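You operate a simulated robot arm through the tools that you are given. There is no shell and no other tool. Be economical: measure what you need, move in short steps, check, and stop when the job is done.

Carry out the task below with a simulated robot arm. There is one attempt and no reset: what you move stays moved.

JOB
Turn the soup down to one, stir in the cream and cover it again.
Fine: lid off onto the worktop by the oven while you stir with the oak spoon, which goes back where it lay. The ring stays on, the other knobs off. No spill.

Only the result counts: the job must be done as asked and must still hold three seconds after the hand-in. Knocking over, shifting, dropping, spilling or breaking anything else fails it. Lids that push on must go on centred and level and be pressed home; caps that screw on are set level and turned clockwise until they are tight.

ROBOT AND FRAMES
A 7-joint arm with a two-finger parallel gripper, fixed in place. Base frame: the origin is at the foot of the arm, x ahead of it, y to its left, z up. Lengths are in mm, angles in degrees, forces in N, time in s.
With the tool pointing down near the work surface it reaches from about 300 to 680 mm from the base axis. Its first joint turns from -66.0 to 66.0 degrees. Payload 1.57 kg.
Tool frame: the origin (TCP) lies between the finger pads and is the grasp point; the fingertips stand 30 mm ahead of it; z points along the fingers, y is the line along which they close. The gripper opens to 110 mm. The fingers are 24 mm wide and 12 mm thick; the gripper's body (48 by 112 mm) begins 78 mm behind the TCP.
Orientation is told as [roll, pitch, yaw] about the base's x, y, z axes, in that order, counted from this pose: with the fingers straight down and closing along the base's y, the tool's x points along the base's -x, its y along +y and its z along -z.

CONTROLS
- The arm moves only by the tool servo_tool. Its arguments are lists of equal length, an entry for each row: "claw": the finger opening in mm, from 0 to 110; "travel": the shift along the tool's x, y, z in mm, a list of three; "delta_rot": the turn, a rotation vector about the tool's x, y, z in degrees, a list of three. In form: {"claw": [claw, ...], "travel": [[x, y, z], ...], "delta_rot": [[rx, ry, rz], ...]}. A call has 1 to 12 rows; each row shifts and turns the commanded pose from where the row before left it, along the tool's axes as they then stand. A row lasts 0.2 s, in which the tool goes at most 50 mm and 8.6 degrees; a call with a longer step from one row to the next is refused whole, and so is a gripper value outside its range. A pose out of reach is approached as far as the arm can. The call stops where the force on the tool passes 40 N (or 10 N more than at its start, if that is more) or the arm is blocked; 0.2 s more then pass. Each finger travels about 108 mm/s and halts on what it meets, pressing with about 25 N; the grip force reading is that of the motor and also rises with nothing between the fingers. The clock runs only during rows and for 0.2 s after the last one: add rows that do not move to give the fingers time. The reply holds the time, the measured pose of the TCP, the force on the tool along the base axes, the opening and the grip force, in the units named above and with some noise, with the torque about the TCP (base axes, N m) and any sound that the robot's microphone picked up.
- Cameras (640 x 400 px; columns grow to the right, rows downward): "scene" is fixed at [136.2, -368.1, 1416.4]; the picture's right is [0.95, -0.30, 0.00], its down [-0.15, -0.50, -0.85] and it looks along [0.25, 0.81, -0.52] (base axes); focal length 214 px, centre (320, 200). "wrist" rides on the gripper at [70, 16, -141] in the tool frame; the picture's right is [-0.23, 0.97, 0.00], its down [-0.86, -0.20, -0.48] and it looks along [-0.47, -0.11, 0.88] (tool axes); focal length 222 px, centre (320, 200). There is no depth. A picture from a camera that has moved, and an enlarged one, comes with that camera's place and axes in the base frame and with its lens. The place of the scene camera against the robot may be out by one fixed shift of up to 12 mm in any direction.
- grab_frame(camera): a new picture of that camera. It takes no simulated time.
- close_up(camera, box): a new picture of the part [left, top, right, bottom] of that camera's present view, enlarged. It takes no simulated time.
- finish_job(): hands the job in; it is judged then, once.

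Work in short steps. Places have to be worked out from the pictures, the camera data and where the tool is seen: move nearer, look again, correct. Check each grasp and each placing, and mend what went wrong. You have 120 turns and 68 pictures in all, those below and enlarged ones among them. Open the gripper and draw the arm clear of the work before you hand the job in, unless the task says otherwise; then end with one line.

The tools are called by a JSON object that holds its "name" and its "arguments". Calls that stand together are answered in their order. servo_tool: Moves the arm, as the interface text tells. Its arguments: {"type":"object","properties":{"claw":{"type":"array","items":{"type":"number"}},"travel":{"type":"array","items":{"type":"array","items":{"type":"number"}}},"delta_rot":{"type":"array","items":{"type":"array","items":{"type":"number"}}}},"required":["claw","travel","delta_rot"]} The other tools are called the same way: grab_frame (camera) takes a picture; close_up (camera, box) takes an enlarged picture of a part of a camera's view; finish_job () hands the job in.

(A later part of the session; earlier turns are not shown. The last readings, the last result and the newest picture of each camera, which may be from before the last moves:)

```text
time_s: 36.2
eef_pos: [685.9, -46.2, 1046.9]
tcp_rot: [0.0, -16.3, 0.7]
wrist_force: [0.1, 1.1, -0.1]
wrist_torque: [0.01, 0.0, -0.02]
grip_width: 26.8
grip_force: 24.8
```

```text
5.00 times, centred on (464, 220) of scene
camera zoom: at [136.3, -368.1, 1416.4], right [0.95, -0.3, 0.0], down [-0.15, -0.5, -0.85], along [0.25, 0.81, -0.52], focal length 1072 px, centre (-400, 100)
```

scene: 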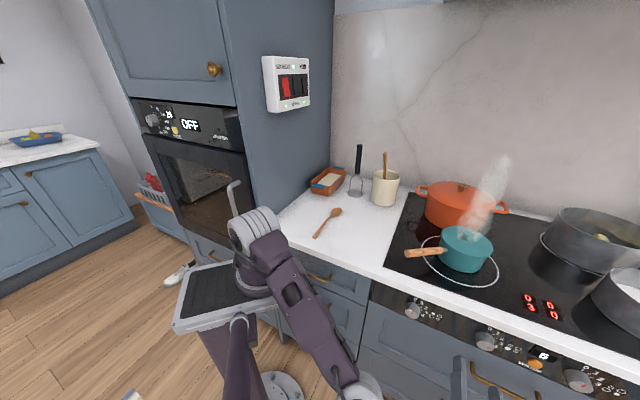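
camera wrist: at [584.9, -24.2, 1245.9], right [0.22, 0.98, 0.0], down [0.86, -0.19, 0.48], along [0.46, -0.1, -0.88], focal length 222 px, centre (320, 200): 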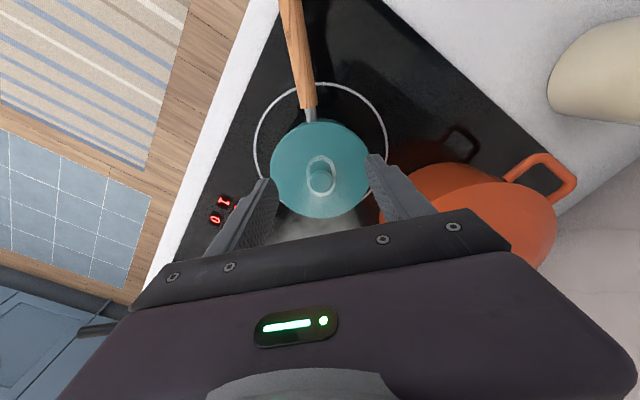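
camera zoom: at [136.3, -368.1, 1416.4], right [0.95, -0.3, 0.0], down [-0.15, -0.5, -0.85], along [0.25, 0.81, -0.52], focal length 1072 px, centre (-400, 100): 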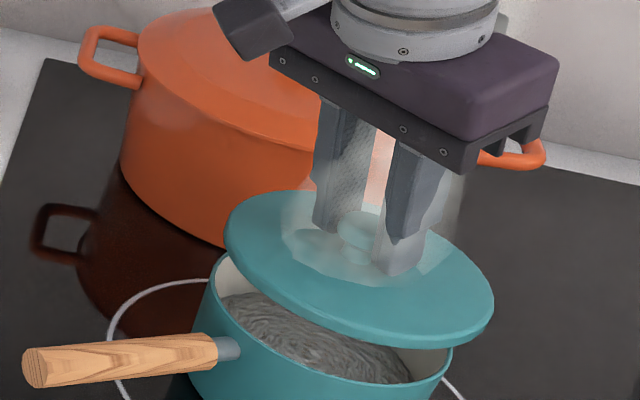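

The lid came off level and the soup is open. I carry it inwards, high over the handle, then left over the free worktop between the hob and the spoon.

{"name": "servo_tool", "arguments": {"claw": [15, 15, 15, 15, 15, 15, 15, 15, 15, 15], "travel": [[34.6, 0, -24], [34.6, 0, -24], [34.6, 0, -24], [22.1, 29.5, -6.5], [22.1, 29.5, -6.5], [22.1, 29.5, -6.5], [22.1, 29.5, -6.5], [22.1, 29.5, -6.5], [22.1, 29.5, -6.5], [0, 0, 0]], "delta_rot": [[0, 0, 0], [0, 0, 0], [0, 0, 0], [0, 0, 0], [0, 0, 0], [0, 0, 0], [0, 0, 0], [0, 0, 0], [0, 0, 0], [0, 0, 0]]}}

{"name": "grab_frame", "arguments": {"camera": "scene"}}

{"name": "grab_frame", "arguments": {"camera": "wrist"}}

```text
time_s: 38.4
eef_pos: [426.8, 126.1, 1085.1]
tcp_rot: [0.1, -16.4, 0.7]
wrist_force: [0.2, 0.6, -0.7]
wrist_torque: [-0.02, 0.01, 0.05]
grip_width: 26.7
grip_force: 24.8
```

```text
29 pictures are left
```

scene: 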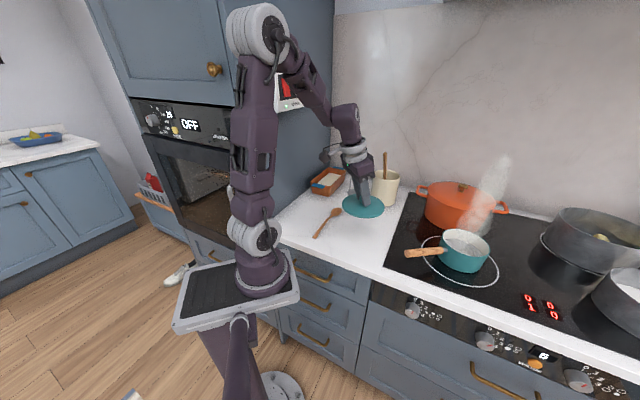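

```text
28 pictures are left
camera wrist: at [321.4, 141.0, 1201.3], right [0.21, 0.98, 0.06], down [0.69, -0.19, 0.7], along [0.7, -0.1, -0.71], focal length 222 px, centre (320, 200)
```

wrist: 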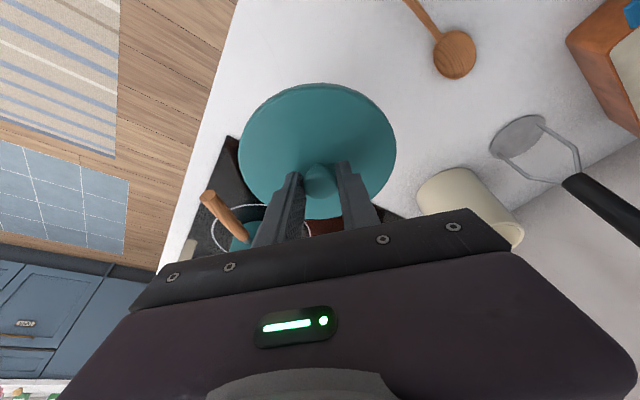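

Lid is above clear worktop, well away from spoon and hob. I lower it most of the way.

{"name": "servo_tool", "arguments": {"claw": [15, 15, 15, 15, 15], "travel": [[11.3, 0, 38.4], [11.3, 0, 38.4], [8.5, 0, 28.8], [1.4, 0, 4.8], [0, 0, 0]], "delta_rot": [[0, 0, 0], [0, 0, 0], [0, 0, 0], [0, 0, 0], [0, 0, 0]]}}

{"name": "servo_tool", "arguments": {"claw": [15, 15, 15, 15, 15, 15], "travel": [[0.85, 0, 2.9], [0.85, 0, 2.9], [0.85, 0, 2.9], [0.85, 0, 2.9], [0.85, 0, 2.9], [0, 0, 0]], "delta_rot": [[0, 0, 0], [0, 0, 0], [0, 0, 0], [0, 0, 0], [0, 0, 0], [0, 0, 0]]}}

```text
time_s: 39.6
eef_pos: [428.0, 127.5, 970.7]
tcp_rot: [0.0, -16.3, 0.6]
wrist_force: [-0.3, 0.0, -1.1]
wrist_torque: [0.01, 0.0, 0.03]
grip_width: 26.8
grip_force: 24.9
```

```text
time_s: 41.0
eef_pos: [427.3, 127.9, 956.9]
tcp_rot: [0.0, -16.3, 0.7]
wrist_force: [-0.4, -0.5, -0.2]
wrist_torque: [0.0, 0.01, 0.01]
grip_width: 26.7
grip_force: 25.0
```

No contact yet; I continue down in small steps.

{"name": "servo_tool", "arguments": {"claw": [15, 15, 15, 15, 15, 15], "travel": [[0.7, 0, 2.4], [0.7, 0, 2.4], [0.7, 0, 2.4], [0.7, 0, 2.4], [0, 0, 0], [0, 0, 0]], "delta_rot": [[0, 0, 0], [0, 0, 0], [0, 0, 0], [0, 0, 0], [0, 0, 0], [0, 0, 0]]}}

{"name": "close_up", "arguments": {"camera": "scene", "box": [310, 165, 438, 245]}}

```text
time_s: 42.4
eef_pos: [426.8, 128.6, 947.6]
tcp_rot: [0.0, -16.5, 0.7]
wrist_force: [1.9, 1.7, 32.8]
wrist_torque: [-0.13, -0.11, -0.05]
grip_width: 26.8
grip_force: 24.8
```

```text
5.00 times, centred on (374, 205) of scene
camera zoom: at [135.8, -368.2, 1416.4], right [0.95, -0.3, 0.0], down [-0.15, -0.5, -0.85], along [0.25, 0.81, -0.52], focal length 1072 px, centre (50, 175)
```

zoom: 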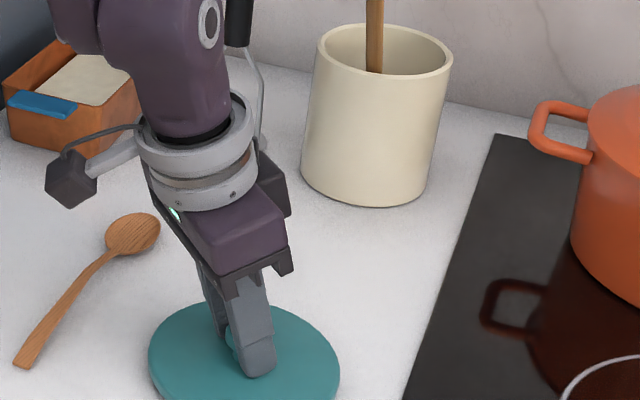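

Lid is down (33 N at z 947.6). I ease off, open and rise straight up.

{"name": "servo_tool", "arguments": {"claw": [15, 60, 60, 60, 60, 60, 60], "travel": [[-0.4, 0, -1.2], [0, 0, 0], [0, 0, 0], [-5.6, 0, -19.2], [-11.3, 0, -38.4], [-11.3, 0, -38.4], [0, 0, 0]], "delta_rot": [[0, 0, 0], [0, 0, 0], [0, 0, 0], [0, 0, 0], [0, 0, 0], [0, 0, 0], [0, 0, 0]]}}

{"name": "grab_frame", "arguments": {"camera": "wrist"}}

```text
time_s: 44.0
eef_pos: [428.5, 127.3, 1047.4]
tcp_rot: [-0.1, -16.3, 0.7]
wrist_force: [0.5, 0.3, -0.1]
wrist_torque: [0.0, 0.03, 0.04]
grip_width: 60.2
grip_force: 0.1
```

```text
26 pictures are left
camera wrist: at [322.5, 142.3, 1164.2], right [0.21, 0.98, 0.06], down [0.69, -0.19, 0.7], along [0.7, -0.1, -0.71], focal length 222 px, centre (320, 200)
```

wrist: 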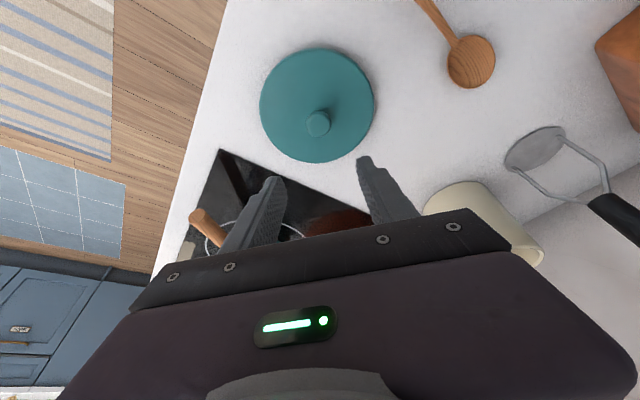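

Lid stands on the worktop upright. Next the oak spoon: I level the tool, yaw to 45° so it is in line with the spoon and look from above.

{"name": "servo_tool", "arguments": {"claw": [60, 60, 60, 60, 60, 60, 60, 60, 60, 60, 60, 60], "travel": [[0, 0, 0], [0, 0, 0], [0, 0, 0], [0, 0, 0], [0, 0, 0], [0, 0, 0], [0, 0, 0], [0, 0, 0], [2, 33, -13], [2, 33, -13], [2, 33, -13], [2, 33, -13]], "delta_rot": [[0, 8.15, 0], [0, 8.15, 0], [0, 0, -7.4], [0, 0, -7.4], [0, 0, -7.4], [0, 0, -7.4], [0, 0, -7.4], [0, 0, -7.4], [0, 0, 0], [0, 0, 0], [0, 0, 0], [0, 0, 0]]}}

{"name": "grab_frame", "arguments": {"camera": "wrist"}}

```text
time_s: 46.6
eef_pos: [328.4, 214.0, 1099.6]
tcp_rot: [0.0, 0.1, 45.1]
wrist_force: [-0.1, 0.2, 0.4]
wrist_torque: [0.0, -0.02, 0.01]
grip_width: 59.6
grip_force: 0.0
```

```text
25 pictures are left
camera wrist: at [268.9, 176.8, 1241.4], right [-0.53, 0.85, 0.0], down [0.74, 0.47, 0.48], along [0.41, 0.25, -0.88], focal length 222 px, centre (320, 200)
```

wrist: 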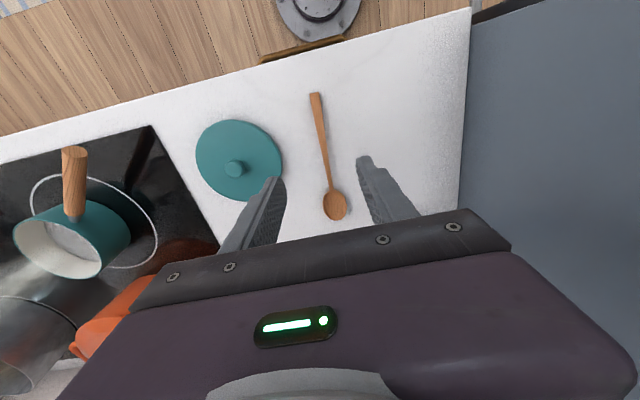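

The whole spoon is located: handle end (289,178), bowl centre (421,300), azimuth 42.7°. I'll grip near the handle end with the tool leaning outward 43°, so that the spoon extends ahead and down for stirring. Testing that pose at a hover first.

{"name": "servo_tool", "arguments": {"claw": [50, 50, 50, 50, 50, 50, 50, 50, 50], "travel": [[8, 0, 33.2], [8, 0, 33.2], [8, 0, 33.2], [0, 0, 0], [0, 0, 0], [0, 0, 0], [0, 0, 0], [0, 0, 0], [0, 0, 0]], "delta_rot": [[0, 0, 2.4], [0, 0, 0], [0, 0, 0], [0, -8.6, 0], [0, -8.6, 0], [0, -8.6, 0], [0, -8.6, 0], [0, -8.6, 0], [0, 0, 0]]}}

```text
time_s: 48.6
eef_pos: [322.2, 198.9, 994.8]
tcp_rot: [0.1, -27.7, 43.2]
wrist_force: [-0.4, 0.0, -0.6]
wrist_torque: [0.02, -0.01, 0.05]
grip_width: 50.0
grip_force: 0.1
out of reach, approached as far as the arm can: row 5, 7, 8
```

The arm can lean only ~28-32° this close in, so I'll grip 60 mm from the handle end with a 32° lean. Going to a low hover there.

{"name": "servo_tool", "arguments": {"claw": [40, 40, 40, 40], "travel": [[1.3, 3.7, 19.1], [1.3, 3.7, 19.1], [0, 0, 0], [0, 0, 0]], "delta_rot": [[0, 0, 0.5], [0, 0, 0], [0, -4.3, 0], [0, 0, 0]]}}

{"name": "close_up", "arguments": {"camera": "wrist", "box": [220, 30, 420, 205]}}

```text
time_s: 49.6
eef_pos: [328.9, 214.3, 958.2]
tcp_rot: [0.4, -27.7, 42.6]
wrist_force: [-0.6, 0.0, -0.1]
wrist_torque: [0.02, 0.03, -0.01]
grip_width: 40.1
grip_force: 0.0
out of reach, approached as far as the arm can: row 3
```

```text
2.29 times, centred on (320, 118) of wrist
camera zoom: at [226.6, 140.1, 1051.6], right [-0.51, 0.85, 0.11], down [0.53, 0.21, 0.82], along [0.67, 0.48, -0.56], focal length 508 px, centre (320, 389)
```

zoom: 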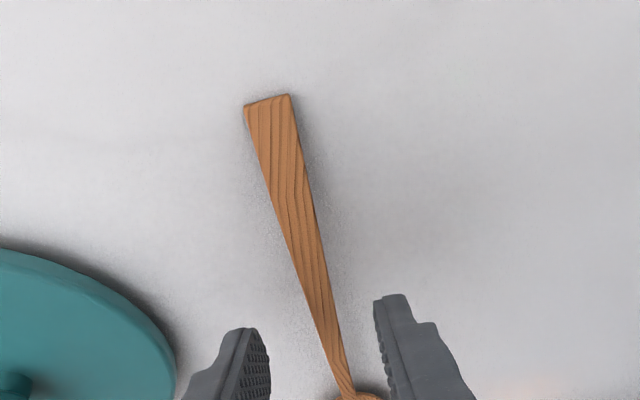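

Lean is capped at 27.7° here, which still suffices with a small inward tilt at the pan. The handle lies between the fingers as predicted; I lower to just above the worktop and feel for it.

{"name": "servo_tool", "arguments": {"claw": [40, 40, 40, 40, 40, 40], "travel": [[4, 0, 10.3], [4, 0, 10.3], [0.7, 0, 1.33], [0.7, 0, 1.33], [0.7, 0, 1.33], [0, 0, 0]], "delta_rot": [[0, 0, 0], [0, 0, 0], [0, 0, 0], [0, 0, 0], [0, 0, 0], [0, 0, 0]]}}

```text
time_s: 51.0
eef_pos: [330.8, 216.4, 933.3]
tcp_rot: [0.4, -27.7, 42.6]
wrist_force: [0.7, -0.4, 0.1]
wrist_torque: [0.03, 0.01, -0.01]
grip_width: 40.1
grip_force: 0.0
```

{"name": "servo_tool", "arguments": {"claw": [40, 40, 40, 40, 40], "travel": [[0.7, 0, 1.33], [0.7, 0, 1.33], [0.7, 0, 1.33], [0, 0, 0], [0, 0, 0]], "delta_rot": [[0, 0, 0], [0, 0, 0], [0, 0, 0], [0, 0, 0], [0, 0, 0]]}}

{"name": "close_up", "arguments": {"camera": "wrist", "box": [220, 30, 420, 205]}}

```text
time_s: 51.6
eef_pos: [329.8, 217.7, 932.4]
tcp_rot: [0.3, -27.8, 42.7]
wrist_force: [-6.5, -5.0, 16.6]
wrist_torque: [-0.4, -0.05, -0.16]
grip_width: 39.6
grip_force: 0.1
stopped in row 2: the force on the tool passed its limit at 51 N (the readings are from after the stop); the commanded pose is now the measured one
```

```text
2.29 times, centred on (320, 118) of wrist
camera zoom: at [227.7, 141.6, 1025.1], right [-0.51, 0.85, 0.11], down [0.53, 0.21, 0.82], along [0.68, 0.48, -0.56], focal length 508 px, centre (320, 389)
```

zoom: 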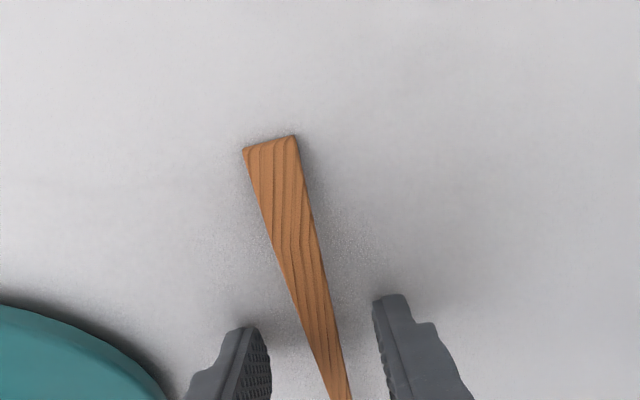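

Fingertips touch the worktop (so it is at z≈900) with the handle between them. I lift 1.3 mm and close on the handle.

{"name": "servo_tool", "arguments": {"claw": [40, 30, 16, 4, 2, 2], "travel": [[-0.6, 0, -1.2], [0, 0, 0], [0, 0, 0], [0, 0, 0], [0, 0, 0], [0, 0, 0]], "delta_rot": [[0, 0, 0], [0, 0, 0], [0, 0, 0], [0, 0, 0], [0, 0, 0], [0, 0, 0]]}}

{"name": "servo_tool", "arguments": {"claw": [2, 2, 2], "travel": [[-9.3, 0, -17.7], [-9.3, 0, -17.7], [0, 0, 0]], "delta_rot": [[0, 0, 0], [0, 0, 0], [0, 0, 0]]}}

{"name": "grab_frame", "arguments": {"camera": "wrist"}}

```text
time_s: 53.0
eef_pos: [330.6, 216.8, 933.0]
tcp_rot: [0.3, -27.8, 42.7]
wrist_force: [-0.7, 0.3, 0.4]
wrist_torque: [0.01, -0.02, 0.02]
grip_width: 9.6
grip_force: 25.0
```

```text
time_s: 53.8
eef_pos: [330.5, 215.6, 972.7]
tcp_rot: [0.4, -27.8, 42.8]
wrist_force: [0.1, -0.3, -0.2]
wrist_torque: [-0.03, 0.03, 0.01]
grip_width: 8.9
grip_force: 25.3
```

```text
22 pictures are left
camera wrist: at [227.5, 140.8, 1066.3], right [-0.51, 0.85, 0.11], down [0.53, 0.21, 0.82], along [0.68, 0.48, -0.56], focal length 222 px, centre (320, 200)
```

wrist: 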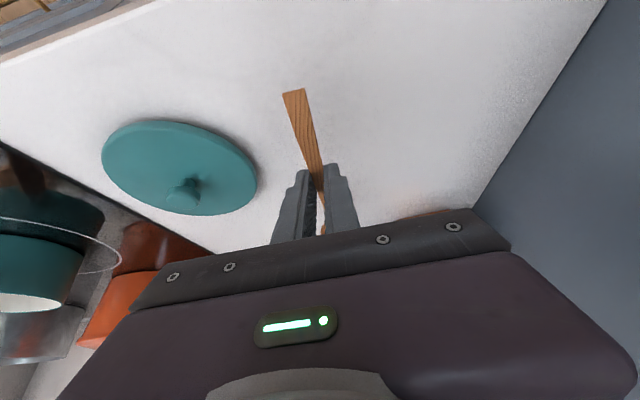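

The spoon lifted with a 9 mm grip. I check its attitude from the scene camera.

{"name": "close_up", "arguments": {"camera": "scene", "box": [280, 150, 440, 250]}}

```text
4.00 times, centred on (360, 200) of scene
camera zoom: at [136.2, -368.1, 1416.4], right [0.95, -0.3, 0.0], down [-0.15, -0.5, -0.85], along [0.25, 0.81, -0.52], focal length 858 px, centre (160, 200)
```

zoom: 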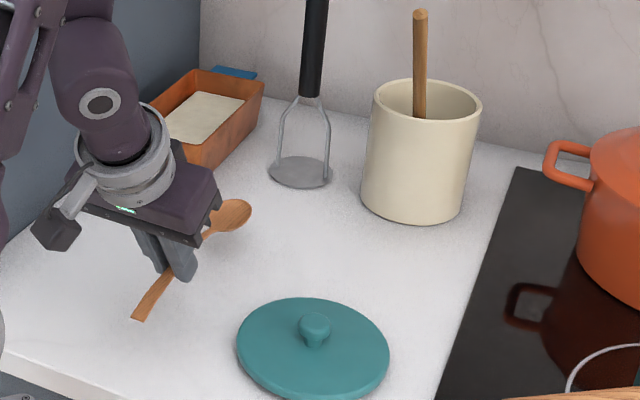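

The spoon is held level. I raise it, unwind the yaw to 0 and carry it in front of the pan, above everything.

{"name": "servo_tool", "arguments": {"claw": [2, 2, 2, 2, 2, 2, 2, 2], "travel": [[-17.1, 0, -32.4], [-17.1, 0, -32.4], [-17.1, 0, -32.4], [0, 0, 0], [0, 0, 0], [0, 0, 0], [0, 0, 0], [0, 0, 0]], "delta_rot": [[0, 0, 0], [0, 0, 0], [0, 0, 0], [3.99, 0, 7.58], [3.99, 0, 7.58], [3.99, 0, 7.58], [3.99, 0, 7.58], [3.99, 0, 7.58]]}}

{"name": "servo_tool", "arguments": {"claw": [2, 2, 2, 2, 2, 2, 2, 2], "travel": [[-18.9, -36.4, 10], [-18.9, -36.4, 10], [-18.9, -36.4, 10], [-18.9, -36.4, 10], [-18.9, -36.4, 10], [-18.9, -36.4, 10], [-18.9, -36.4, 10], [0, 0, 0]], "delta_rot": [[0, 0, 0], [0, 0, 0], [0, 0, 0], [0, 0, 0], [0, 0, 0], [0, 0, 0], [0, 0, 0], [0, 0, 0]]}}

```text
time_s: 55.6
eef_pos: [330.9, 209.3, 1045.5]
tcp_rot: [0.2, -27.8, -0.1]
wrist_force: [-0.5, -0.4, 0.0]
wrist_torque: [0.01, 0.02, 0.02]
grip_width: 9.4
grip_force: 25.0
out of reach, approached as far as the arm can: row 1, 2, 3
```

```text
time_s: 57.4
eef_pos: [481.3, -43.9, 1044.2]
tcp_rot: [0.2, -27.7, -0.1]
wrist_force: [0.1, -0.3, -0.6]
wrist_torque: [0.03, 0.03, 0.02]
grip_width: 9.4
grip_force: 25.0
```

I rise a little and pitch the tool inward so that the spoon points down at about 42°.

{"name": "servo_tool", "arguments": {"claw": [2, 2, 2, 2, 2, 2, 2, 2], "travel": [[-15.1, 0, -28.8], [-15.1, 0, -28.8], [0, 0, 0], [0, 0, 0], [0, 0, 0], [0, 0, 0], [0, 0, 0], [0, 0, 0]], "delta_rot": [[0, 0, 0], [0, 0, 0], [0, 8.36, 0], [0, 8.36, 0], [0, 8.36, 0], [0, 8.36, 0], [0, 8.36, 0], [0, 0, 0]]}}

{"name": "grab_frame", "arguments": {"camera": "scene"}}

```text
time_s: 59.2
eef_pos: [490.0, -37.7, 1089.8]
tcp_rot: [0.2, 14.2, 0.1]
wrist_force: [1.7, -0.6, 2.0]
wrist_torque: [0.02, -0.31, 0.04]
grip_width: 9.3
grip_force: 24.7
out of reach, approached as far as the arm can: row 2
```

```text
20 pictures are left
```

scene: 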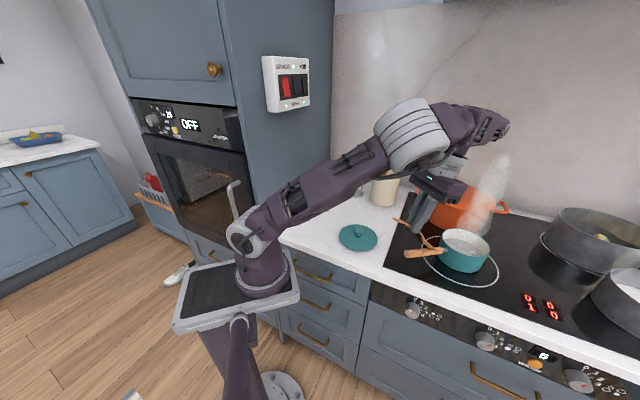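

There is a small torque reading: the spoon might be touching the pan handle. I look closer.

{"name": "close_up", "arguments": {"camera": "scene", "box": [390, 190, 502, 280]}}

```text
4.44 times, centred on (446, 235) of scene
camera zoom: at [136.3, -368.1, 1416.4], right [0.95, -0.3, 0.0], down [-0.15, -0.5, -0.85], along [0.25, 0.81, -0.52], focal length 953 px, centre (-240, 44)
```

zoom: 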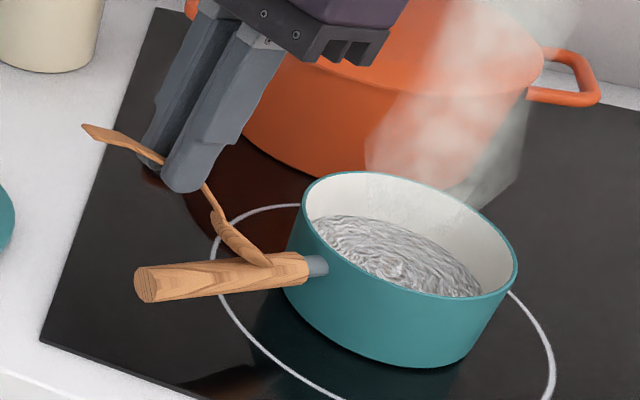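

The spoon's bowl rests lightly on the pan handle. I raise it straight up and recheck its attitude and the pan.

{"name": "servo_tool", "arguments": {"claw": [2, 2, 2, 2], "travel": [[4.8, 0, -19.4], [4.8, 0, -19.4], [0, 0, 0], [0, 0, 0]], "delta_rot": [[0, 0, 0], [0, 0, 0], [0, 0, 0], [0, 0, 0]]}}

{"name": "close_up", "arguments": {"camera": "scene", "box": [390, 190, 502, 280]}}

```text
time_s: 60.2
eef_pos: [490.4, -37.3, 1130.6]
tcp_rot: [0.2, 14.2, 0.1]
wrist_force: [-0.5, -0.7, 0.0]
wrist_torque: [0.03, 0.04, -0.02]
grip_width: 9.4
grip_force: 24.7
```

```text
4.44 times, centred on (446, 235) of scene
camera zoom: at [136.2, -368.1, 1416.4], right [0.95, -0.3, 0.0], down [-0.15, -0.5, -0.85], along [0.25, 0.81, -0.52], focal length 953 px, centre (-240, 44)
```

zoom: 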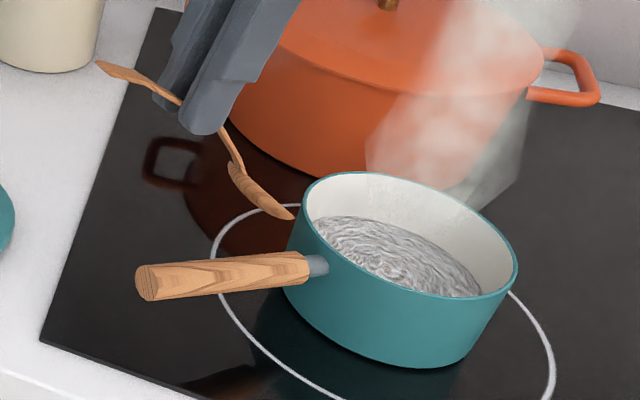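

Pan unmoved and spoon firm, pointing down at ~40°. I advance over the pan, keeping the bowl above the rim.

{"name": "servo_tool", "arguments": {"claw": [2, 2, 2, 2, 2], "travel": [[-33.7, -2.2, 0.9], [-33.7, -2.2, 0.9], [-33.7, -2.2, 0.9], [-33.7, -2.2, 0.9], [0, 0, 0]], "delta_rot": [[0, 0, 0], [0, 0, 0], [0, 0, 0], [0, 0, 0], [0, 0, 0]]}}

{"name": "close_up", "arguments": {"camera": "scene", "box": [400, 190, 512, 280]}}

```text
time_s: 61.4
eef_pos: [584.7, -37.6, 1077.9]
tcp_rot: [0.3, 14.1, 0.0]
wrist_force: [0.6, -0.4, -0.5]
wrist_torque: [-0.04, 0.03, 0.01]
grip_width: 9.0
grip_force: 24.9
out of reach, approached as far as the arm can: row 3, 4
```

```text
4.44 times, centred on (456, 235) of scene
camera zoom: at [136.3, -368.1, 1416.4], right [0.95, -0.3, 0.0], down [-0.15, -0.5, -0.85], along [0.25, 0.81, -0.52], focal length 953 px, centre (-284, 44)
```

zoom: 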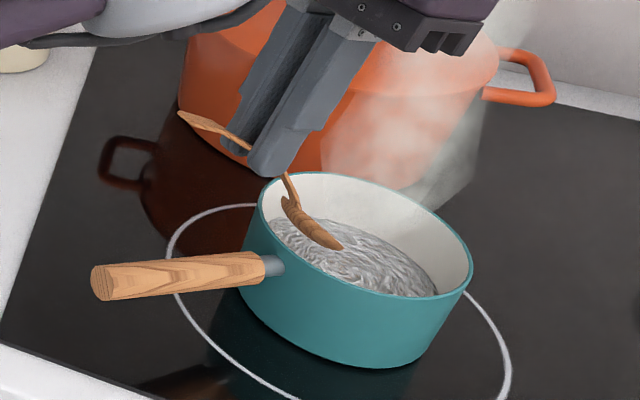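

Soup surface is deep in the pan (~40 mm below the rim), and with this shallow spoon angle the arm can't reach the centre. I'll steepen the spoon in the grip by pressing its tail end on free worktop with the tool leaned far out. First I retreat and move over there.

{"name": "servo_tool", "arguments": {"claw": [2, 2, 2, 2, 2, 2, 2, 2, 2, 2, 2, 2], "travel": [[4.8, 0, -19.4], [41, 0, -7.3], [41, 0, -7.3], [35, 0, 0], [4.5, 36, 1.1], [4.5, 36, 1.1], [4.5, 36, 1.1], [4.5, 36, 1.1], [4.5, 36, 1.1], [4.5, 36, 1.1], [4.5, 36, 1.1], [4.5, 36, 1.1]], "delta_rot": [[0, 0, 0], [0, 0, 0], [0, 0, 0], [0, 0, 0], [0, 0, 0], [0, 0, 0], [0, 0, 0], [0, 0, 0], [0, 0, 0], [0, 0, 0], [0, 0, 0], [0, 0, 0]]}}

{"name": "servo_tool", "arguments": {"claw": [2, 2, 2, 2, 2, 2, 2, 2, 2, 2], "travel": [[0, 0, 0], [0, 0, 0], [0, 0, 0], [0, 0, 0], [0, 0, 0], [0, 0, 0], [0, 0, 0], [0, 0, 0], [0, 0, 0], [0, 0, 0]], "delta_rot": [[0, -7, 0], [0, -7, 0], [0, 0, -7.5], [0, 0, -7.5], [0, 0, -7.5], [0, 0, -7.5], [0, -8.5, 0], [0, -8.5, 0], [0, -8.5, 0], [0, 0, 0]]}}

```text
time_s: 64.0
eef_pos: [432.5, 253.5, 1139.8]
tcp_rot: [0.1, 14.2, 0.0]
wrist_force: [0.3, -0.4, -0.8]
wrist_torque: [0.02, -0.04, 0.0]
grip_width: 9.0
grip_force: 25.0
out of reach, approached as far as the arm can: row 1
```

```text
time_s: 66.2
eef_pos: [430.8, 253.3, 1140.6]
tcp_rot: [0.3, -25.6, 29.9]
wrist_force: [0.3, -0.7, -0.4]
wrist_torque: [0.01, -0.01, 0.0]
grip_width: 9.5
grip_force: 24.7
```

Now lower a bit and lean further out to 55°.

{"name": "servo_tool", "arguments": {"claw": [2, 2, 2, 2, 2, 2, 2], "travel": [[17.3, 0, 36.1], [17.3, 0, 36.1], [0, 0, 0], [0, 0, 0], [0, 0, 0], [0, 0, 0], [0, 0, 0]], "delta_rot": [[0, 0, 0], [0, 0, 0], [0, -7.4, 0], [0, -7.4, 0], [0, -7.4, 0], [0, -7.4, 0], [0, 0, 0]]}}

{"name": "close_up", "arguments": {"camera": "scene", "box": [280, 130, 440, 250]}}

```text
time_s: 67.8
eef_pos: [430.9, 254.2, 1059.7]
tcp_rot: [0.4, -55.2, 29.6]
wrist_force: [0.5, 0.2, -0.4]
wrist_torque: [0.01, 0.05, 0.03]
grip_width: 9.4
grip_force: 25.3
```

```text
3.33 times, centred on (360, 190) of scene
camera zoom: at [136.2, -368.1, 1416.4], right [0.95, -0.3, 0.0], down [-0.15, -0.5, -0.85], along [0.25, 0.81, -0.52], focal length 715 px, centre (187, 233)
```

zoom: 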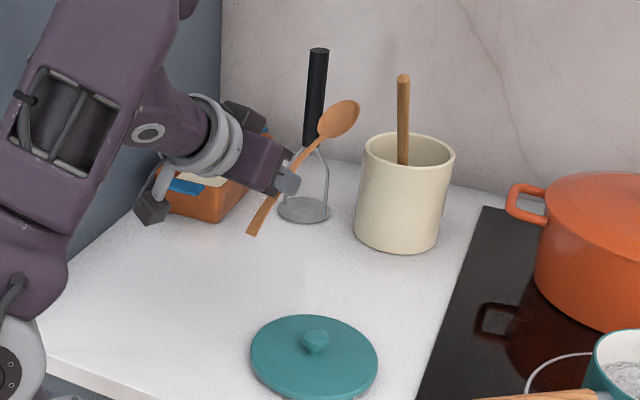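

Lean of 55° reached, the spoon's tail now points down. I lower until the tail touches and then press gently to pivot the spoon.

{"name": "servo_tool", "arguments": {"claw": [2, 2, 2, 2], "travel": [[27.3, 0, 19.1], [27.3, 0, 19.1], [24.5, 0, 17.2], [0, 0, 0]], "delta_rot": [[0, 0, 0], [0, 0, 0], [0, 0, 0], [0, 0, 0]]}}

{"name": "servo_tool", "arguments": {"claw": [2, 2, 2, 2, 2, 2, 2, 2, 2], "travel": [[3.3, 0, 2.3], [3.3, 0, 2.3], [3.3, 0, 2.3], [3.3, 0, 2.3], [3.3, 0, 2.3], [3.3, 0, 2.3], [3.3, 0, 2.3], [2.4, 0, 1.7], [0, 0, 0]], "delta_rot": [[0, 0, 0], [0, 0, 0], [0, 0, 0], [0, 0, 0], [0, 0, 0], [0, 0, 0], [0, 0, 0], [0, 0, 0], [0, 0, 0]]}}

{"name": "close_up", "arguments": {"camera": "scene", "box": [280, 130, 440, 250]}}

```text
time_s: 68.8
eef_pos: [431.0, 254.3, 961.8]
tcp_rot: [0.5, -55.2, 29.5]
wrist_force: [-0.2, 0.0, -0.6]
wrist_torque: [-0.02, 0.02, -0.02]
grip_width: 9.1
grip_force: 24.5
```

```text
time_s: 70.8
eef_pos: [432.0, 254.0, 932.4]
tcp_rot: [0.5, -55.2, 29.6]
wrist_force: [4.4, 2.5, 14.6]
wrist_torque: [-0.25, 0.46, -0.02]
grip_width: 10.1
grip_force: 25.3
```

```text
3.33 times, centred on (360, 190) of scene
camera zoom: at [136.2, -368.2, 1416.4], right [0.95, -0.3, 0.0], down [-0.15, -0.5, -0.85], along [0.25, 0.81, -0.52], focal length 715 px, centre (187, 233)
```

zoom: 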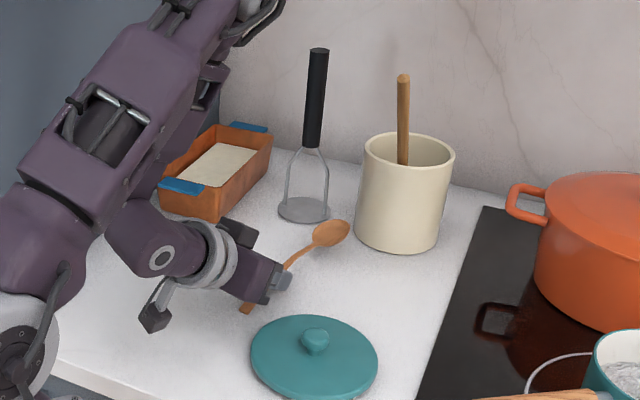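

The spoon is pivoting as wanted. I add a little more lean and press 2 mm more, then lift to see the new angle.

{"name": "servo_tool", "arguments": {"claw": [2, 2, 2, 2], "travel": [[0, 0, 0], [0.8, 0, 0.6], [0.8, 0, 0.6], [0, 0, 0]], "delta_rot": [[0, -4, 0], [0, 0, 0], [0, 0, 0], [0, 0, 0]]}}

{"name": "servo_tool", "arguments": {"claw": [2, 2, 2, 2, 2, 2, 2, 2, 2], "travel": [[-17, 0, -10], [-34, 0, -20], [-34, 0, -20], [0, 0, 0], [0, 0, 0], [0, 0, 0], [0, 0, 0], [0, 0, 0], [0, 0, 0]], "delta_rot": [[0, 0, 0], [0, 0, 0], [0, 0, 0], [0, 8.4, 0], [0, 8.4, 0], [0, 8.4, 0], [0, 8.4, 0], [0, 0, 0], [0, 0, 0]]}}

{"name": "close_up", "arguments": {"camera": "scene", "box": [280, 130, 440, 250]}}

```text
time_s: 71.8
eef_pos: [431.0, 254.2, 929.9]
tcp_rot: [0.6, -59.1, 29.5]
wrist_force: [-2.3, -0.8, 9.7]
wrist_torque: [-0.25, 0.46, -0.03]
grip_width: 10.2
grip_force: 24.6
```

```text
time_s: 73.8
eef_pos: [429.4, 248.8, 1024.7]
tcp_rot: [0.3, -25.5, 29.9]
wrist_force: [-0.2, -0.3, -0.9]
wrist_torque: [0.0, 0.02, -0.01]
grip_width: 10.1
grip_force: 25.0
out of reach, approached as far as the arm can: row 6
```

```text
3.33 times, centred on (360, 190) of scene
camera zoom: at [136.2, -368.1, 1416.4], right [0.95, -0.3, 0.0], down [-0.15, -0.5, -0.85], along [0.25, 0.81, -0.52], focal length 715 px, centre (187, 233)
```

zoom: 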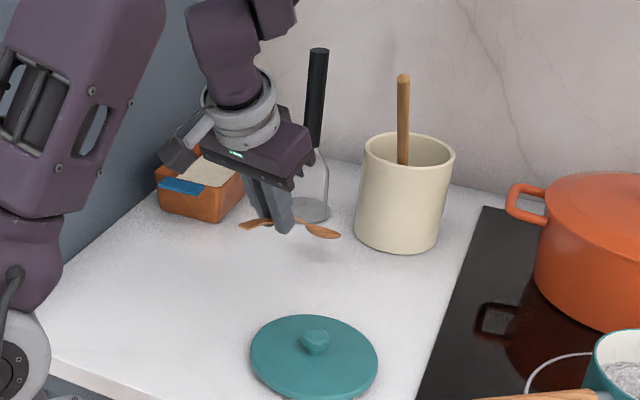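

The spoon now points ahead at about 48° off, enough. I rise, unwind the yaw and carry it back in front of the pan.

{"name": "servo_tool", "arguments": {"claw": [2, 2, 2, 2, 2, 2], "travel": [[-16.1, 0, -33.9], [-16.1, 0, -33.9], [0, 0, 0], [0, 0, 0], [0, 0, 0], [0, 0, 0]], "delta_rot": [[0, 0, 0], [0, 0, 0], [3.2, 0, 6.8], [3.2, 0, 6.8], [3.2, 0, 6.8], [3.2, 0, 6.8]]}}

{"name": "servo_tool", "arguments": {"claw": [2, 2, 2, 2, 2, 2, 2, 2, 2], "travel": [[0, -37, 0], [0, -37, 0], [0, -37, 0], [0, -37, 0], [0, -37, 0], [0, -37, 0], [0, -37, 0], [0, -36, 0], [0, 0, 0]], "delta_rot": [[0, 0, 0], [0, 0, 0], [0, 0, 0], [0, 0, 0], [0, 0, 0], [0, 0, 0], [0, 0, 0], [0, 0, 0], [0, 0, 0]]}}

```text
time_s: 75.2
eef_pos: [429.0, 246.8, 1099.8]
tcp_rot: [0.4, -25.2, -0.4]
wrist_force: [-1.0, 0.6, -0.3]
wrist_torque: [-0.02, 0.02, 0.0]
grip_width: 10.0
grip_force: 24.6
```

```text
time_s: 77.2
eef_pos: [428.2, -48.0, 1097.1]
tcp_rot: [0.5, -25.2, -0.3]
wrist_force: [0.2, 0.4, 0.0]
wrist_torque: [0.0, 0.0, 0.0]
grip_width: 10.0
grip_force: 24.7
```

I tilt the tool upright so the spoon points steeply down, then advance over the pan above the rim.

{"name": "servo_tool", "arguments": {"claw": [2, 2, 2, 2, 2, 2, 2, 2, 2, 2, 2], "travel": [[-12.8, 0, -27.1], [0, 0, 0], [0, 0, 0], [0, 0, 0], [0, 0, 0], [-40.4, 0.4, 1], [-40.4, 0.4, 1], [-40.4, 0.4, 1], [-40.4, 0.4, 1], [-38, 0.4, 1], [0, 0, 0]], "delta_rot": [[0, 0, 0], [0, 6.8, 0], [0, 6.8, 0], [0, 6.8, 0], [0, 6.8, 0], [0, 0, 0], [0, 0, 0], [0, 0, 0], [0, 0, 0], [0, 0, 0], [0, 0, 0]]}}

{"name": "close_up", "arguments": {"camera": "scene", "box": [400, 180, 528, 280]}}

{"name": "close_up", "arguments": {"camera": "wrist", "box": [200, 60, 440, 240]}}

```text
time_s: 79.6
eef_pos: [618.2, -44.9, 1111.2]
tcp_rot: [0.4, 2.0, -0.1]
wrist_force: [0.2, 0.1, 0.8]
wrist_torque: [0.02, 0.03, -0.02]
grip_width: 10.0
grip_force: 24.9
out of reach, approached as far as the arm can: row 10
```

```text
4.00 times, centred on (464, 230) of scene
camera zoom: at [136.3, -368.1, 1416.4], right [0.95, -0.3, 0.0], down [-0.15, -0.5, -0.85], along [0.25, 0.81, -0.52], focal length 858 px, centre (-256, 80)
```

zoom: 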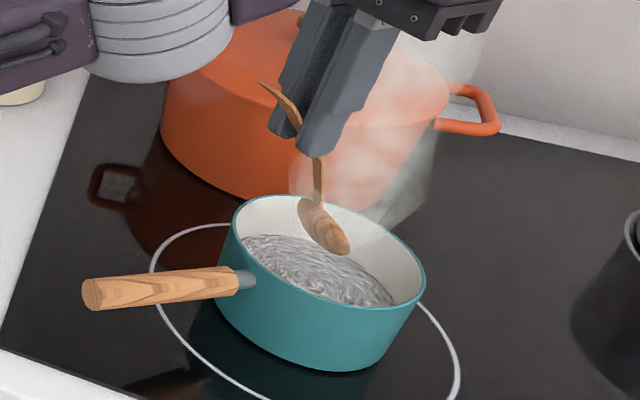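

```text
2.22 times, centred on (320, 150) of wrist
camera zoom: at [554.6, -29.7, 1255.1], right [0.23, 0.97, 0.0], down [0.87, -0.2, 0.45], along [0.44, -0.1, -0.89], focal length 494 px, centre (320, 311)
```

zoom: 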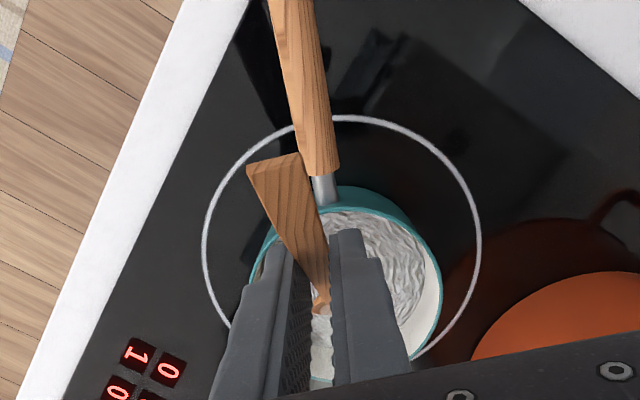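

The spoon hangs over the pan's middle, above the rim. I lower it slowly into the soup.

{"name": "servo_tool", "arguments": {"claw": [2, 2, 2, 2, 2, 2, 2], "travel": [[-5.5, 0.5, 17.8], [-5.5, 0.5, 17.8], [-1.4, 0, 10.3], [-1.4, 0, 10.3], [-1.4, 0, 7], [0, 0, 0], [0, 0, 0]], "delta_rot": [[0, 0, 0], [0, 0, 0], [0, 0, 0], [0, 0, 0], [0, 0, 0], [0, 0, 0], [0, 0, 0]]}}

{"name": "close_up", "arguments": {"camera": "scene", "box": [416, 200, 512, 275]}}

```text
time_s: 81.2
eef_pos: [633.0, -41.1, 1048.2]
tcp_rot: [0.5, 1.8, -0.1]
wrist_force: [-4.2, -0.8, 12.0]
wrist_torque: [0.01, -0.4, -0.01]
grip_width: 9.9
grip_force: 25.1
```

```text
5.33 times, centred on (464, 238) of scene
camera zoom: at [135.8, -368.1, 1416.4], right [0.95, -0.3, 0.0], down [-0.15, -0.5, -0.85], along [0.25, 0.81, -0.52], focal length 1144 px, centre (-448, 0)
```

zoom: 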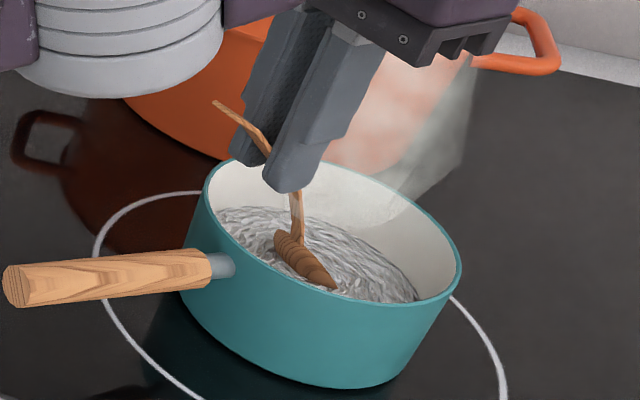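

Tip just touched the pan bottom (12 N). I raise 4 mm and stir with gentle circles.

{"name": "servo_tool", "arguments": {"claw": [2, 2, 2, 2, 2, 2, 2, 2, 2, 2], "travel": [[0, 0, -4], [-7, -3, 0], [3.2, 10.6, 0], [7.8, 4.4, 0], [7.8, -4.4, 0], [3.2, -10.6, 0], [-3.2, -10.6, 0], [-7.8, -4.4, 0], [-7.8, 4.4, 0], [-3.2, 10.6, 0]], "delta_rot": [[0, 0, 0], [0, 0, 0], [0, 0, 0], [0, 0, 0], [0, 0, 0], [0, 0, 0], [0, 0, 0], [0, 0, 0], [0, 0, 0], [0, 0, 0]]}}

{"name": "close_up", "arguments": {"camera": "scene", "box": [416, 200, 512, 275]}}

```text
time_s: 83.4
eef_pos: [638.1, -44.7, 1051.1]
tcp_rot: [0.4, 1.9, -0.1]
wrist_force: [0.8, 0.1, -1.0]
wrist_torque: [-0.02, 0.02, 0.0]
grip_width: 10.1
grip_force: 24.9
```

```text
5.33 times, centred on (464, 238) of scene
camera zoom: at [136.2, -368.1, 1416.4], right [0.95, -0.3, 0.0], down [-0.15, -0.5, -0.85], along [0.25, 0.81, -0.52], focal length 1144 px, centre (-448, 0)
```

zoom: 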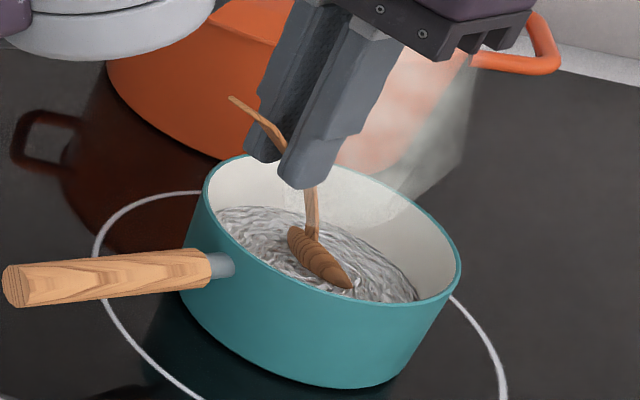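

No force now, but the bowl rides at the surface. I lower 4 mm again and stir wider, encircling the pan's centre.

{"name": "servo_tool", "arguments": {"claw": [2, 2, 2, 2, 2, 2, 2, 2, 2, 2], "travel": [[0, 0, 3.5], [4.7, 12.7, 0], [11.3, 5.3, 0], [11.3, -5.3, 0], [4.7, -12.7, 0], [-4.7, -12.7, 0], [-11.3, -5.3, 0], [-11.3, 5.3, 0], [-4.7, 12.7, 0], [0, 0, 0]], "delta_rot": [[0, 0, 0], [0, 0, 0], [0, 0, 0], [0, 0, 0], [0, 0, 0], [0, 0, 0], [0, 0, 0], [0, 0, 0], [0, 0, 0], [0, 0, 0]]}}

{"name": "close_up", "arguments": {"camera": "scene", "box": [416, 200, 512, 275]}}

```text
time_s: 85.6
eef_pos: [638.4, -43.9, 1047.7]
tcp_rot: [0.5, 2.0, -0.2]
wrist_force: [-0.2, 0.4, 1.7]
wrist_torque: [-0.05, -0.15, -0.04]
grip_width: 10.0
grip_force: 24.6
```

```text
5.33 times, centred on (464, 238) of scene
camera zoom: at [136.2, -368.1, 1416.4], right [0.95, -0.3, 0.0], down [-0.15, -0.5, -0.85], along [0.25, 0.81, -0.52], focal length 1144 px, centre (-448, 0)
```

zoom: 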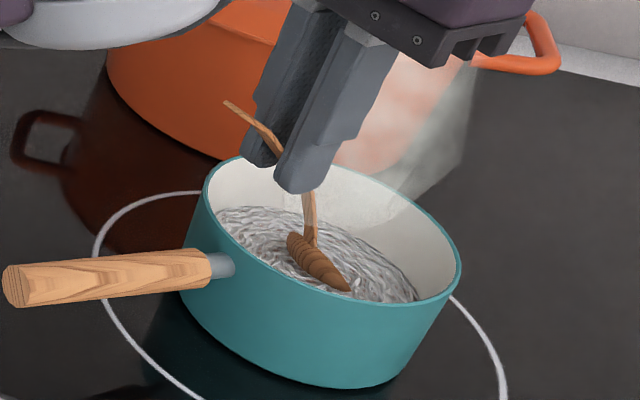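

Light contact only, so the bowl is in the soup. I lower 2 mm and make several more full circles.

{"name": "servo_tool", "arguments": {"claw": [2, 2, 2, 2, 2, 2, 2, 2, 2, 2], "travel": [[0, 0, 2], [4.7, 12.7, 0], [11.3, 5.3, 0], [11.3, -5.3, 0], [4.7, -12.7, 0], [-4.7, -12.7, 0], [-11.3, -5.3, 0], [-11.3, 5.3, 0], [-4.7, 12.7, 0], [0, 0, 0]], "delta_rot": [[0, 0, 0], [0, 0, 0], [0, 0, 0], [0, 0, 0], [0, 0, 0], [0, 0, 0], [0, 0, 0], [0, 0, 0], [0, 0, 0], [0, 0, 0]]}}

{"name": "servo_tool", "arguments": {"claw": [2, 2, 2, 2, 2, 2, 2, 2, 2, 2], "travel": [[0, 0, 2], [4.7, 12.7, 0], [11.3, 5.3, 0], [11.3, -5.3, 0], [4.7, -12.7, 0], [-4.7, -12.7, 0], [-11.3, -5.3, 0], [-11.3, 5.3, 0], [-4.7, 12.7, 0], [0, 0, 0]], "delta_rot": [[0, 0, 0], [0, 0, 0], [0, 0, 0], [0, 0, 0], [0, 0, 0], [0, 0, 0], [0, 0, 0], [0, 0, 0], [0, 0, 0], [0, 0, 0]]}}

{"name": "close_up", "arguments": {"camera": "scene", "box": [416, 200, 512, 275]}}

```text
time_s: 87.8
eef_pos: [637.9, -44.2, 1046.2]
tcp_rot: [0.3, 1.8, -0.2]
wrist_force: [-0.5, -0.8, 1.4]
wrist_torque: [-0.1, -0.1, -0.08]
grip_width: 9.8
grip_force: 25.2
```

```text
time_s: 90.0
eef_pos: [639.3, -43.6, 1044.9]
tcp_rot: [0.5, 1.9, 0.0]
wrist_force: [0.1, -0.6, 4.1]
wrist_torque: [-0.11, -0.27, -0.11]
grip_width: 10.0
grip_force: 25.3
```

```text
5.33 times, centred on (464, 238) of scene
camera zoom: at [136.2, -368.1, 1416.4], right [0.95, -0.3, 0.0], down [-0.15, -0.5, -0.85], along [0.25, 0.81, -0.52], focal length 1144 px, centre (-448, 0)
```

zoom: 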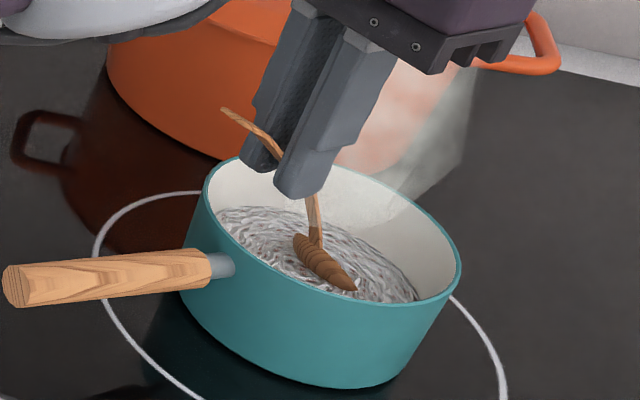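

The streaks are drawing into a swirl; I continue with three more circles at this depth.

{"name": "servo_tool", "arguments": {"claw": [2, 2, 2, 2, 2, 2, 2, 2, 2, 2, 2, 2], "travel": [[4.7, 12.7, 0], [11.3, 5.3, 0], [11.3, -5.3, 0], [4.7, -12.7, 0], [-4.7, -12.7, 0], [-11.3, -5.3, 0], [-11.3, 5.3, 0], [-4.7, 12.7, 0], [4.7, 12.7, 0], [11.3, 5.3, 0], [11.3, -5.3, 0], [4.7, -12.7, 0]], "delta_rot": [[0, 0, 0], [0, 0, 0], [0, 0, 0], [0, 0, 0], [0, 0, 0], [0, 0, 0], [0, 0, 0], [0, 0, 0], [0, 0, 0], [0, 0, 0], [0, 0, 0], [0, 0, 0]]}}

{"name": "servo_tool", "arguments": {"claw": [2, 2, 2, 2, 2, 2, 2, 2, 2, 2, 2, 2], "travel": [[-4.7, -12.7, 0], [-11.3, -5.3, 0], [-11.3, 5.3, 0], [-4.7, 12.7, 0], [4.7, 12.7, 0], [11.3, 5.3, 0], [11.3, -5.3, 0], [4.7, -12.7, 0], [-4.7, -12.7, 0], [-11.3, -5.3, 0], [-11.3, 5.3, 0], [-4.7, 12.7, 0]], "delta_rot": [[0, 0, 0], [0, 0, 0], [0, 0, 0], [0, 0, 0], [0, 0, 0], [0, 0, 0], [0, 0, 0], [0, 0, 0], [0, 0, 0], [0, 0, 0], [0, 0, 0], [0, 0, 0]]}}

{"name": "close_up", "arguments": {"camera": "scene", "box": [416, 200, 512, 275]}}

```text
time_s: 92.6
eef_pos: [606.1, -45.2, 1042.3]
tcp_rot: [0.4, 1.9, -0.1]
wrist_force: [0.0, -0.3, 0.0]
wrist_torque: [0.01, 0.01, -0.01]
grip_width: 9.9
grip_force: 24.5
```

```text
time_s: 95.2
eef_pos: [639.6, -44.1, 1044.0]
tcp_rot: [0.4, 1.8, -0.1]
wrist_force: [-0.9, -1.4, 6.3]
wrist_torque: [-0.21, -0.43, -0.11]
grip_width: 9.8
grip_force: 25.1
```

```text
5.33 times, centred on (464, 238) of scene
camera zoom: at [136.0, -368.2, 1416.4], right [0.95, -0.3, 0.0], down [-0.15, -0.5, -0.85], along [0.25, 0.81, -0.52], focal length 1144 px, centre (-448, 0)
```

zoom: 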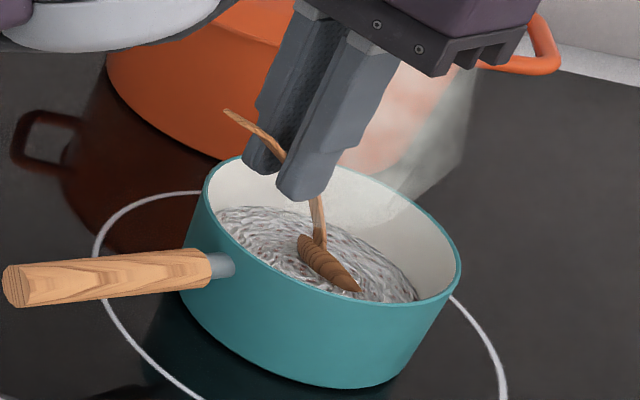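

Contact occurs only at the far side; nearer the centre there is room. I shift the circle in by 10 mm, go 3 mm deeper and stir three more rounds.

{"name": "servo_tool", "arguments": {"claw": [2, 2, 2, 2, 2, 2, 2, 2, 2, 2, 2, 2], "travel": [[10.6, 0, 0], [0, 0, 3], [2.9, 14.1, 0], [7.1, 5.9, 0], [7.1, -5.9, 0], [2.9, -14.1, 0], [-2.9, -14.1, 0], [-7.1, -5.9, 0], [-7.1, 5.9, 0], [-2.9, 14.1, 0], [2.9, 14.1, 0], [7.1, 5.9, 0]], "delta_rot": [[0, 0, 0], [0, 0, 0], [0, 0, 0], [0, 0, 0], [0, 0, 0], [0, 0, 0], [0, 0, 0], [0, 0, 0], [0, 0, 0], [0, 0, 0], [0, 0, 0], [0, 0, 0]]}}

{"name": "servo_tool", "arguments": {"claw": [2, 2, 2, 2, 2, 2, 2, 2, 2, 2, 2, 2], "travel": [[7.1, -5.9, 0], [2.9, -14.1, 0], [-2.9, -14.1, 0], [-7.1, -5.9, 0], [-7.1, 5.9, 0], [-2.9, 14.1, 0], [2.9, 14.1, 0], [7.1, 5.9, 0], [7.1, -5.9, 0], [2.9, -14.1, 0], [-2.9, -14.1, 0], [-7.1, -5.9, 0]], "delta_rot": [[0, 0, 0], [0, 0, 0], [0, 0, 0], [0, 0, 0], [0, 0, 0], [0, 0, 0], [0, 0, 0], [0, 0, 0], [0, 0, 0], [0, 0, 0], [0, 0, 0], [0, 0, 0]]}}

{"name": "close_up", "arguments": {"camera": "scene", "box": [416, 200, 512, 275]}}

```text
time_s: 97.8
eef_pos: [617.5, -24.5, 1042.5]
tcp_rot: [0.4, 1.9, -0.1]
wrist_force: [-0.4, 0.0, -0.8]
wrist_torque: [-0.03, 0.01, -0.03]
grip_width: 9.9
grip_force: 24.9
```

```text
time_s: 100.4
eef_pos: [618.7, -65.6, 1040.1]
tcp_rot: [0.5, 1.9, -0.1]
wrist_force: [-0.2, 0.2, -0.2]
wrist_torque: [0.03, 0.0, -0.03]
grip_width: 10.0
grip_force: 24.6
```

```text
5.33 times, centred on (464, 238) of scene
camera zoom: at [136.2, -368.1, 1416.4], right [0.95, -0.3, 0.0], down [-0.15, -0.5, -0.85], along [0.25, 0.81, -0.52], focal length 1144 px, centre (-448, 0)
```

zoom: 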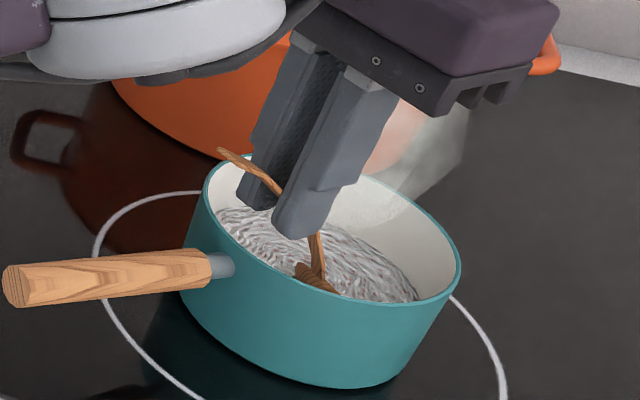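

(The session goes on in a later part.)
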